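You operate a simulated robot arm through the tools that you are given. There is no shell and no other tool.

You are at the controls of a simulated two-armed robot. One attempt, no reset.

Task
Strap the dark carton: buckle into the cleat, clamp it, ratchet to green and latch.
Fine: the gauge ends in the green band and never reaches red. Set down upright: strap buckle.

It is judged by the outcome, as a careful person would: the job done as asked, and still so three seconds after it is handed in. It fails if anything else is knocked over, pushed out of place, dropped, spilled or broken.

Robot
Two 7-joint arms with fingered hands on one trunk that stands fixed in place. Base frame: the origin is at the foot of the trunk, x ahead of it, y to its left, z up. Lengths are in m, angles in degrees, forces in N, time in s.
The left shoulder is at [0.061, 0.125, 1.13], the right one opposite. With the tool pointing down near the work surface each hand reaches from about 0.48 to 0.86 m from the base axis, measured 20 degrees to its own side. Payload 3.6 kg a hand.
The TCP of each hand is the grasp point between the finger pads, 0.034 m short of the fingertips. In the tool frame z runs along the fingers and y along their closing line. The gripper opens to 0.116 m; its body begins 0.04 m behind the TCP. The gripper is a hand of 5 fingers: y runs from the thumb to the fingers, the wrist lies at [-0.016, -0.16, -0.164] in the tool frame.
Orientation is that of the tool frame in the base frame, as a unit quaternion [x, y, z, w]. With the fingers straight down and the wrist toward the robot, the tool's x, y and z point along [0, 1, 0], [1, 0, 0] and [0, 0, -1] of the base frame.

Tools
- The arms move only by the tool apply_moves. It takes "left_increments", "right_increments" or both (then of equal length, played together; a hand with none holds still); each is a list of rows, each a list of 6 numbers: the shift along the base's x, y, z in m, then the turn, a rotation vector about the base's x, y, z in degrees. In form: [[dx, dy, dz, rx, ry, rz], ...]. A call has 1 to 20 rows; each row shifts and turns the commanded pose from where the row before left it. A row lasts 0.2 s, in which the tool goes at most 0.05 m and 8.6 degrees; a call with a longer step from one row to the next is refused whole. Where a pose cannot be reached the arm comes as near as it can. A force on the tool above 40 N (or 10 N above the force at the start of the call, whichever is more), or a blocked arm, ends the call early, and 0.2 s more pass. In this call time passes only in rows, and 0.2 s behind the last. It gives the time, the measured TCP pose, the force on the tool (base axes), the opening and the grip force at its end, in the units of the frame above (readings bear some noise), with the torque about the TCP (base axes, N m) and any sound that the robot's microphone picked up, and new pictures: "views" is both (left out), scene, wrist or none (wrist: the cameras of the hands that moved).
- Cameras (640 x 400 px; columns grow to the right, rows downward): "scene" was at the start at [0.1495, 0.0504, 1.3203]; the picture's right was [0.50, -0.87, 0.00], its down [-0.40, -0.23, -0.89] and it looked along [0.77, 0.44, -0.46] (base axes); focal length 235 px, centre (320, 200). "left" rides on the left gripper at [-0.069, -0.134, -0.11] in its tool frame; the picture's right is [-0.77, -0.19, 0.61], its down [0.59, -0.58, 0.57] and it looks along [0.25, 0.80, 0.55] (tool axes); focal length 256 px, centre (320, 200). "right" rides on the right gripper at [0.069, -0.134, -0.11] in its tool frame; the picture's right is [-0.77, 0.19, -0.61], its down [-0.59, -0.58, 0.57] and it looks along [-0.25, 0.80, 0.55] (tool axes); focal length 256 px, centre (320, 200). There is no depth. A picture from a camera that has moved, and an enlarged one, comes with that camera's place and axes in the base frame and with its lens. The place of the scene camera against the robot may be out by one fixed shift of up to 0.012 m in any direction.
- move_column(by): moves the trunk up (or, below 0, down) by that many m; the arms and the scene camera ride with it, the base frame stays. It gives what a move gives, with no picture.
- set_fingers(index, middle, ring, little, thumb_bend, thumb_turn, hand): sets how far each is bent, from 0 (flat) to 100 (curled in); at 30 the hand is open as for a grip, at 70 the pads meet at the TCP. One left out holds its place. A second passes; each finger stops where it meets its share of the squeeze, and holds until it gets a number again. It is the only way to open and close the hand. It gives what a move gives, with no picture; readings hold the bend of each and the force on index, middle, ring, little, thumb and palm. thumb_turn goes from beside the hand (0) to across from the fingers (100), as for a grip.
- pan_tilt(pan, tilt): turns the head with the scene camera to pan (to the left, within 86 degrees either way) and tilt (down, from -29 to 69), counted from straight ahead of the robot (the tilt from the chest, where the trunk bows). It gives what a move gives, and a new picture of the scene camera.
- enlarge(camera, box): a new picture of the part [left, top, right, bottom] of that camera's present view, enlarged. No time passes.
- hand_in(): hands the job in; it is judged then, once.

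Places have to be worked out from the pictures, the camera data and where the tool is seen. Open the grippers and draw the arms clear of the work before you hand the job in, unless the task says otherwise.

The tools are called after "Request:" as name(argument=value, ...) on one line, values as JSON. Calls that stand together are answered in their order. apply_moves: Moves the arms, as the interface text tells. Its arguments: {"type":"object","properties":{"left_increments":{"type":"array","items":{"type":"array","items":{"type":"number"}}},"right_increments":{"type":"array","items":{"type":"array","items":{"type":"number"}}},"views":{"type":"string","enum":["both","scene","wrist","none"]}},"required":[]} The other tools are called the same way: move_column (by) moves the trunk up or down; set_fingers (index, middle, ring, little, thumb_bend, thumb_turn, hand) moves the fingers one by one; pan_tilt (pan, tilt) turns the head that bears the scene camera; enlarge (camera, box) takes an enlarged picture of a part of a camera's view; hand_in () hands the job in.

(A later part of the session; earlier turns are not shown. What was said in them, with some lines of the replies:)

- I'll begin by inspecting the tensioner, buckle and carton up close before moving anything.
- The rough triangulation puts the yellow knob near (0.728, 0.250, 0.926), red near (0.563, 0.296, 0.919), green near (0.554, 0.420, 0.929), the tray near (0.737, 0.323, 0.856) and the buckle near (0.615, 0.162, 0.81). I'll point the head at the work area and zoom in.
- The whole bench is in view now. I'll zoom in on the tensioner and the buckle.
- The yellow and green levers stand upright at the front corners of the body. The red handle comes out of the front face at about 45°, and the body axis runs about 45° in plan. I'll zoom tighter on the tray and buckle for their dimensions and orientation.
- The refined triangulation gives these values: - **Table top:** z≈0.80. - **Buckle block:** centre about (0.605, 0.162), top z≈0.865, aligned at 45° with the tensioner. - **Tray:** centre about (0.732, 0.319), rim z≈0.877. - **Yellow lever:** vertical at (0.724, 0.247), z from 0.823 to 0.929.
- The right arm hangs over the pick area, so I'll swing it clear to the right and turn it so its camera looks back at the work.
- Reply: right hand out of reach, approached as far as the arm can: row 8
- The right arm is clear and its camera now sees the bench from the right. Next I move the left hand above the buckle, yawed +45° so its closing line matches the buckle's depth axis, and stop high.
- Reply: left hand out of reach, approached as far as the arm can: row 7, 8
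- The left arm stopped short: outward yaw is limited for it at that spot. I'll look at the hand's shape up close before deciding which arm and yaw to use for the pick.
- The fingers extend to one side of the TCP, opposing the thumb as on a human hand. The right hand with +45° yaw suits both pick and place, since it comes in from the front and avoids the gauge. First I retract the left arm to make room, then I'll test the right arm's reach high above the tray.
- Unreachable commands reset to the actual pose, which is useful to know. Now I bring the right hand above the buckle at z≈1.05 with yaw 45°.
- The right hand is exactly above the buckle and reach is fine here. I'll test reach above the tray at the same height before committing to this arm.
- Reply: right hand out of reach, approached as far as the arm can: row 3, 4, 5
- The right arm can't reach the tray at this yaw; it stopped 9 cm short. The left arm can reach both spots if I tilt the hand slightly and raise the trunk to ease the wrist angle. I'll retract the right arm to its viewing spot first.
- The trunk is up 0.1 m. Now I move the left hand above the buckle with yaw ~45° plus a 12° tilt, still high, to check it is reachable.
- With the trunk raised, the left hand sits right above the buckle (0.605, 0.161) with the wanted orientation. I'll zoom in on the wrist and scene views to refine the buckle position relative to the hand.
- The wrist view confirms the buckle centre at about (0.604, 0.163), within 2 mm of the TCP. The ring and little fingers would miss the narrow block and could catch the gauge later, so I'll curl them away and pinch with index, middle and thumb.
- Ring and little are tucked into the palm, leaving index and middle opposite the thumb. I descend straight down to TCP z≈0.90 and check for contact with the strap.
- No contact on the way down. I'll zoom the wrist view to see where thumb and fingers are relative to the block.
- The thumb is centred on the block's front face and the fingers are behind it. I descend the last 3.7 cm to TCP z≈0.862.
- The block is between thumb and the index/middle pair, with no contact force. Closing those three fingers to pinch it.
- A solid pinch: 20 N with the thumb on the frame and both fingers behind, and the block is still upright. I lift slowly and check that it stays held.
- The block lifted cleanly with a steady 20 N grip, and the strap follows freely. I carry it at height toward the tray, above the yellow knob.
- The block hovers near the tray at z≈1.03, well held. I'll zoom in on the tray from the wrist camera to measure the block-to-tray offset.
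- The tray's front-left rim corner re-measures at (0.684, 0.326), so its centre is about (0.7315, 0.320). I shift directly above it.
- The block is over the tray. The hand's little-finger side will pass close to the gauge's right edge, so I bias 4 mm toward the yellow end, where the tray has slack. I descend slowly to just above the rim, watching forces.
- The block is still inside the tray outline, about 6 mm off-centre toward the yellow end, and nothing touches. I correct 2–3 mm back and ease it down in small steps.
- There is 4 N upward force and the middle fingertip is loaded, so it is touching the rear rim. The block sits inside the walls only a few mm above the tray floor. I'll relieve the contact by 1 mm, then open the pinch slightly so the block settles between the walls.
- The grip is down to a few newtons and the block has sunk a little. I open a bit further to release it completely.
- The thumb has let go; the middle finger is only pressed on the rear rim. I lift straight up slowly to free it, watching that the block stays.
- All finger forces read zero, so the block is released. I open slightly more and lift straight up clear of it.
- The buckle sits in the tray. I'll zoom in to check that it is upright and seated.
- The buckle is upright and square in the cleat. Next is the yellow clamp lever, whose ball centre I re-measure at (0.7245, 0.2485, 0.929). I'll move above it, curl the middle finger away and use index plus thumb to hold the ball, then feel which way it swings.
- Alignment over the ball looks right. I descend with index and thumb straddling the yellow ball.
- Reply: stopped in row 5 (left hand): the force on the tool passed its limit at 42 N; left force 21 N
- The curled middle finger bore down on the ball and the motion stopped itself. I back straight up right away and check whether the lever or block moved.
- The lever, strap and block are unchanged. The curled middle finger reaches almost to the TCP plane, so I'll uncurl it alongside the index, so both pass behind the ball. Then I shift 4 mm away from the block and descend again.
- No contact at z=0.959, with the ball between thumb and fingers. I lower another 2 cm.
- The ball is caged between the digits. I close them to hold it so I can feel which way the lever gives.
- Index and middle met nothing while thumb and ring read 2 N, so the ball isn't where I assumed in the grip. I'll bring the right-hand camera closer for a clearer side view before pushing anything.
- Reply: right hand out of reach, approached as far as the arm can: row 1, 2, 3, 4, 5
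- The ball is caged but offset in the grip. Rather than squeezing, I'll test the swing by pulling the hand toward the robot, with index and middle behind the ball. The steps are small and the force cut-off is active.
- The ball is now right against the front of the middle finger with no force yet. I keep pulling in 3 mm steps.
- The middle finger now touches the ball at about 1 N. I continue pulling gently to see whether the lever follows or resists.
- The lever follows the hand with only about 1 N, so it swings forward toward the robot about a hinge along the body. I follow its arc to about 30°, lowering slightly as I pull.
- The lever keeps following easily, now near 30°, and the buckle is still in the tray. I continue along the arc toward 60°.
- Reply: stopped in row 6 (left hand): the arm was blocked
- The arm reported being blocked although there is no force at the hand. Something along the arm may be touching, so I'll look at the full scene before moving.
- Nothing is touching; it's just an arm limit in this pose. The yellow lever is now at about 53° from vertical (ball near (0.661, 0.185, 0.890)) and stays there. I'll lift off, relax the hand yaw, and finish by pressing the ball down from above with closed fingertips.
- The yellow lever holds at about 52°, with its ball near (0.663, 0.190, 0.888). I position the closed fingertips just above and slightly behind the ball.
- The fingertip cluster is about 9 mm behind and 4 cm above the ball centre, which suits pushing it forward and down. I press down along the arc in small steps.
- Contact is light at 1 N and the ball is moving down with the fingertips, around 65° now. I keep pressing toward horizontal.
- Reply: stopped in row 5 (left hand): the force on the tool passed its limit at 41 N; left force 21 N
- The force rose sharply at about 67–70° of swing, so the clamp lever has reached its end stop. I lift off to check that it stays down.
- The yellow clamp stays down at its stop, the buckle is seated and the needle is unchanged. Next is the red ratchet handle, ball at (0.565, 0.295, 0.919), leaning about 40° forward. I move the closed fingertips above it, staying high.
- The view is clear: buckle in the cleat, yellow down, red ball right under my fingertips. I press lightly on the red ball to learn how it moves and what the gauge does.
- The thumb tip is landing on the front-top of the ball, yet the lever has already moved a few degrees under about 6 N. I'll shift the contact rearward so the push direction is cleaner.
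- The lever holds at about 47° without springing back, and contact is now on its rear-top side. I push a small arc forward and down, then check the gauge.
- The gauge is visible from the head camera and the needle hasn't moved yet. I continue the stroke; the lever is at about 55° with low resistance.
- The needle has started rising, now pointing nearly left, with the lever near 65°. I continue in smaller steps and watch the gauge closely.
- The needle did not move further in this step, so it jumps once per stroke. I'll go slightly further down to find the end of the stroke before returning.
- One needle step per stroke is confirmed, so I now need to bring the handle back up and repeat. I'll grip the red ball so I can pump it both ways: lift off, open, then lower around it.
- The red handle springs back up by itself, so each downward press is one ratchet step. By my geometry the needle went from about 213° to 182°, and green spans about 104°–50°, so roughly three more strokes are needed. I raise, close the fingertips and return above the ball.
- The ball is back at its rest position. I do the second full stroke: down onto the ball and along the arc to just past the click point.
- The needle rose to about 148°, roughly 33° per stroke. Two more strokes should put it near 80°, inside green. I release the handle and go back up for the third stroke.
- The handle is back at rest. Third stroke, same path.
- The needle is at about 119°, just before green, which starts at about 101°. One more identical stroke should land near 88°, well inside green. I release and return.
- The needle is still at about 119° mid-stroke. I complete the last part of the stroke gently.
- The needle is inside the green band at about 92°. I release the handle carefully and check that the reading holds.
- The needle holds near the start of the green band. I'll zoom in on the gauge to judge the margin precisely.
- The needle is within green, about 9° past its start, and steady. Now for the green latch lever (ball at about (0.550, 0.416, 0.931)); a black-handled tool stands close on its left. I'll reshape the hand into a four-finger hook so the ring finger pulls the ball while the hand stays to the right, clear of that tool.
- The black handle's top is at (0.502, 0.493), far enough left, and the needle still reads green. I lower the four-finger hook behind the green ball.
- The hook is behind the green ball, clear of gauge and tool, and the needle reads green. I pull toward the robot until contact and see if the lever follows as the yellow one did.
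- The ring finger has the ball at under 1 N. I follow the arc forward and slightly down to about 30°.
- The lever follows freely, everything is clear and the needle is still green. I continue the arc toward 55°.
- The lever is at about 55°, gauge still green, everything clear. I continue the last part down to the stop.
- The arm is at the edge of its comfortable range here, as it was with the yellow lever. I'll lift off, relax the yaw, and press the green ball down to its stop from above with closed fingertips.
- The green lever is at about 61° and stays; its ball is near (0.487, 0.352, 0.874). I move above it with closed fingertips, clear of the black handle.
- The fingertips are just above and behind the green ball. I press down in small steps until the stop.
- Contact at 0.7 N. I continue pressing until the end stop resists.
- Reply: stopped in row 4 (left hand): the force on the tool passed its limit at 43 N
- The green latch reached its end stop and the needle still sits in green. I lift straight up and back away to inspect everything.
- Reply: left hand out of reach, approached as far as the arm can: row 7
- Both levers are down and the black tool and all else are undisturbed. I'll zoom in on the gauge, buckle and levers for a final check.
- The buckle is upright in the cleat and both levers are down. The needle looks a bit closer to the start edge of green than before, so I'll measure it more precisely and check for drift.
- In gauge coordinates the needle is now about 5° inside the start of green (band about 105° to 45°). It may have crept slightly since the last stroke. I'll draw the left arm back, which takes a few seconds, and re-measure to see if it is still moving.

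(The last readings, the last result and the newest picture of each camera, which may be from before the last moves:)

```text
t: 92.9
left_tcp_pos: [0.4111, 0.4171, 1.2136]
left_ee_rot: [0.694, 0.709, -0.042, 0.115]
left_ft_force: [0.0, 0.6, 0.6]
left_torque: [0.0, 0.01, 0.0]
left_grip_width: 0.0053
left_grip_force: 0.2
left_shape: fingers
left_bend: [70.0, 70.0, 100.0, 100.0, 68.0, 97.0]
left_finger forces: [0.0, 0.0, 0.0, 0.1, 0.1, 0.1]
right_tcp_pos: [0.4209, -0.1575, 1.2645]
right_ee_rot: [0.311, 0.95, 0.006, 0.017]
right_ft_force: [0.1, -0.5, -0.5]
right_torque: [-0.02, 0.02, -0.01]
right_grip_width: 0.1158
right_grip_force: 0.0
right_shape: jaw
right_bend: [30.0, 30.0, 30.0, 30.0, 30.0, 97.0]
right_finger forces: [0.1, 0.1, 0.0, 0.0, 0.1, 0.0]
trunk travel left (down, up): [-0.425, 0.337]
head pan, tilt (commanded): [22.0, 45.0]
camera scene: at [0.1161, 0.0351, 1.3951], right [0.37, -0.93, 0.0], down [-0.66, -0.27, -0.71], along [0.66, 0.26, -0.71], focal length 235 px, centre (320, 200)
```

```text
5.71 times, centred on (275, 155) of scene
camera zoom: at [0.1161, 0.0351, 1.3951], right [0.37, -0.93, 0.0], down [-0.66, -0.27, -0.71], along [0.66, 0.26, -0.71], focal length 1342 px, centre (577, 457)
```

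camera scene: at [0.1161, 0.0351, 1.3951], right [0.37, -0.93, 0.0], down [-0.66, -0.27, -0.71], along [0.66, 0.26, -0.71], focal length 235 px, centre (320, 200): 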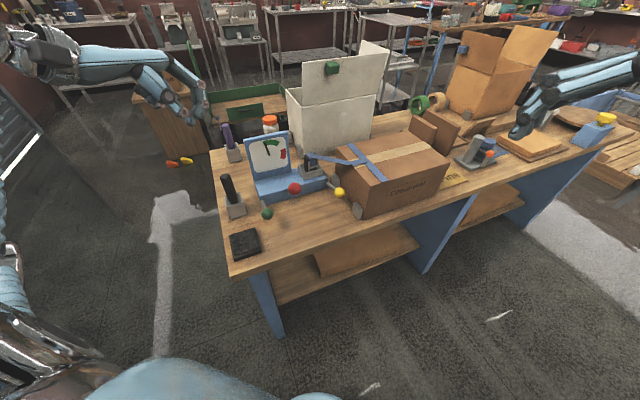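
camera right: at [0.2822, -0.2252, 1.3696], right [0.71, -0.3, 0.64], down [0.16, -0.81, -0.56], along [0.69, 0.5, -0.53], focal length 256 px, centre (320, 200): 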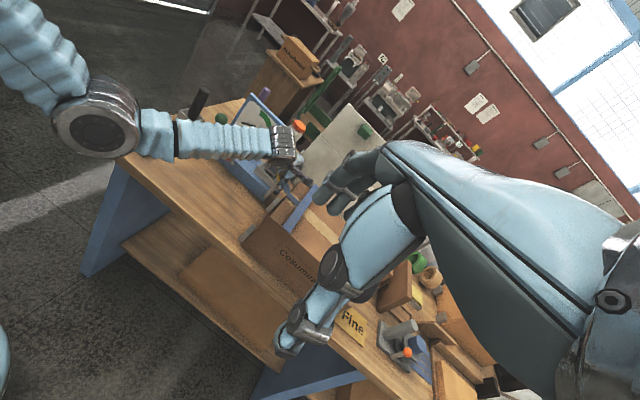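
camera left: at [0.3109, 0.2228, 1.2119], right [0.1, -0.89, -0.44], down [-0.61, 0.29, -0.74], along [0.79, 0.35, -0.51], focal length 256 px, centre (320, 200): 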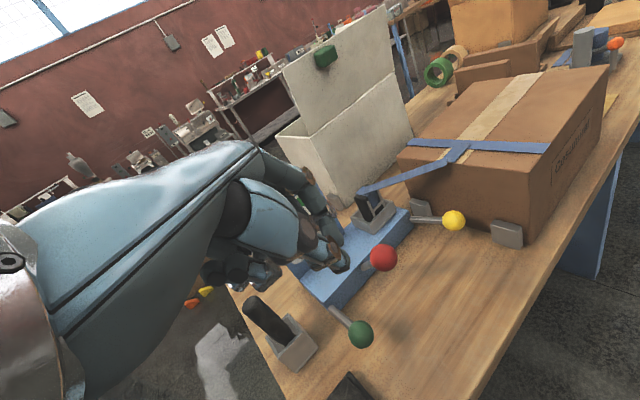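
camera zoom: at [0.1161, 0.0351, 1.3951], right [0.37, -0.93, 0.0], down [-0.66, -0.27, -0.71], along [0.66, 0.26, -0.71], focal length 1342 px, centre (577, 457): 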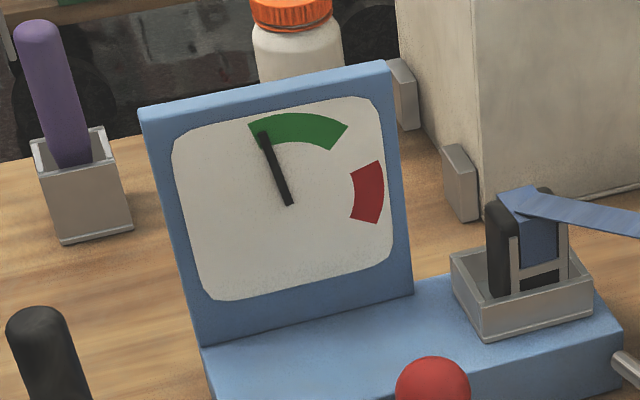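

The needle is unchanged over the last 3.6 s, inside green, so the latch is holding the tension. I open the left hand, which is well clear of the bench, and take a final look.

Request:
set_fingers(hand="left", index=30, middle=30, ring=30, little=30, thumb_bend=30)

Request:
apply_moves(left_increments=[[-0.005, 0.005, 0.005, 0, 0, 0], [-0.005, 0.005, 0.005, 0, 0, 0], [0, 0.005, 0.005, 0, 0, 0], [0, 0.005, 0, 0, 0, 0], [0, 0.005, 0, 0, 0, 0]], views="scene")

Request:
enlarge(camera="right", box=[245, 95, 285, 135])

Request:
enlarge(camera="scene", box=[210, 110, 400, 260])

```text
t: 93.9
left_tcp_pos: [0.4111, 0.4164, 1.2135]
left_ee_rot: [0.694, 0.709, -0.042, 0.116]
left_ft_force: [-0.4, -0.4, 0.5]
left_torque: [0.01, -0.04, 0.0]
left_grip_width: 0.1171
left_grip_force: 0.1
left_shape: fingers
left_bend: [30.0, 30.0, 30.0, 30.0, 30.0, 97.0]
left_finger forces: [0.0, 0.0, 0.0, 0.0, 0.0, 0.0]
right_tcp_pos: [0.4218, -0.1585, 1.2643]
right_ee_rot: [0.311, 0.95, 0.007, 0.017]
right_ft_force: [-0.1, 0.7, 0.3]
right_torque: [0.01, 0.01, -0.02]
right_grip_width: 0.1158
right_grip_force: 0.0
right_shape: jaw
right_bend: [30.0, 30.0, 30.0, 30.0, 30.0, 97.0]
right_finger forces: [0.1, 0.0, 0.0, 0.0, 0.0, 0.0]
trunk travel left (down, up): [-0.425, 0.337]
head pan, tilt (commanded): [22.0, 45.0]
```

```text
t: 95.1
left_tcp_pos: [0.4011, 0.4416, 1.2287]
left_ee_rot: [0.694, 0.709, -0.042, 0.115]
left_ft_force: [0.2, 0.0, -0.6]
left_torque: [-0.04, 0.03, -0.02]
left_grip_width: 0.1177
left_grip_force: 0.0
left_shape: fingers
left_bend: [30.0, 30.0, 30.0, 30.0, 30.0, 97.0]
left_finger forces: [0.0, 0.1, 0.0, 0.0, 0.1, 0.0]
right_tcp_pos: [0.4204, -0.1569, 1.2644]
right_ee_rot: [0.311, 0.95, 0.007, 0.018]
right_ft_force: [0.2, -0.2, -0.3]
right_torque: [0.01, 0.0, 0.0]
right_grip_width: 0.1161
right_grip_force: 0.1
right_shape: jaw
right_bend: [30.0, 30.0, 30.0, 30.0, 30.0, 97.0]
right_finger forces: [0.0, 0.0, 0.0, 0.1, 0.1, 0.0]
trunk travel left (down, up): [-0.425, 0.337]
head pan, tilt (commanded): [22.0, 45.0]
camera scene: at [0.1161, 0.0351, 1.3951], right [0.37, -0.93, 0.0], down [-0.66, -0.27, -0.71], along [0.66, 0.26, -0.71], focal length 235 px, centre (320, 200)
```

scene: 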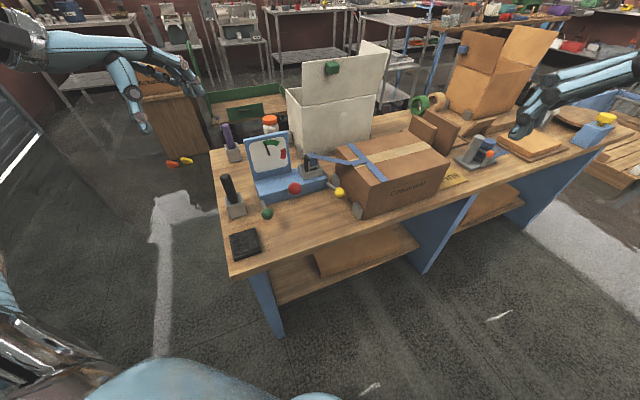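

```text
10.00 times, centred on (265, 115) of right
camera zoom: at [0.2819, -0.2259, 1.3698], right [0.71, -0.3, 0.64], down [0.16, -0.81, -0.56], along [0.69, 0.5, -0.53], focal length 2560 px, centre (870, 1050)
```

zoom: 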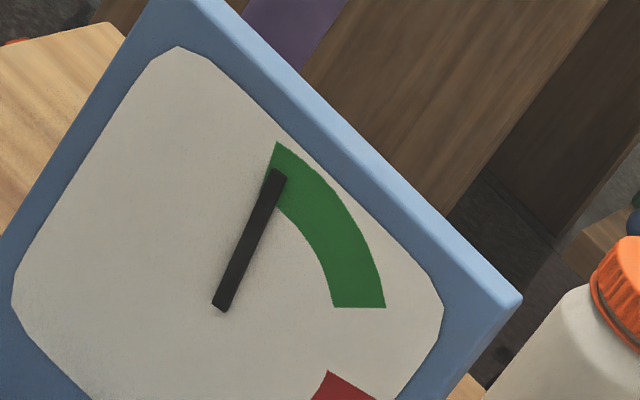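

```text
2.67 times, centred on (305, 185) of scene
camera zoom: at [0.1161, 0.0351, 1.3951], right [0.37, -0.93, 0.0], down [-0.66, -0.27, -0.71], along [0.66, 0.26, -0.71], focal length 626 px, centre (360, 240)
```

zoom: 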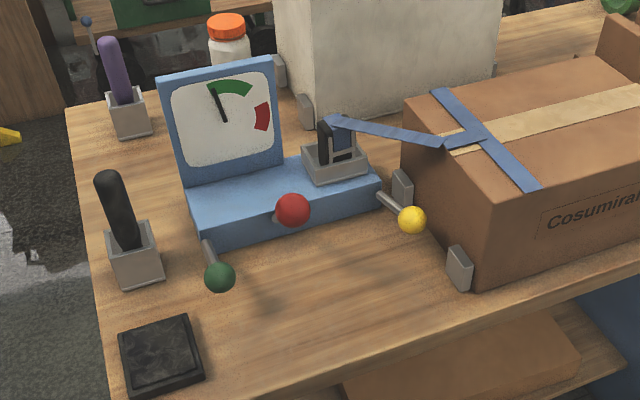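

The buckle is upright in the cleat, the clamp and latch levers are down at their stops, and the needle has sat steady in green since latching. Nothing else on the bench has moved, both hands are open and the arms are clear. Handing in.

Request:
hand_in()

```text
The job is handed in.
```

The dark carton is strapped: the buckle stands upright in the cleat, the yellow clamp and green latch levers are down at their stops, and the gauge reads green.

- **Gauge:** It took four ratchet strokes to reach green, and the needle never got near red. It ended about 5° inside the low edge of the green band. It slipped back a little before I latched it, but held steady for about 6 seconds from latching to hand-in.
- **Contact:** While reaching for the yellow lever, a curled finger pressed on its ball hard enough to trip the force cut-off at 42 N. I backed off at once, and the lever and buckle had not moved.
- **Rest of the bench:** Nothing else was knocked over or moved. Both hands are open and the arms are clear of the work.
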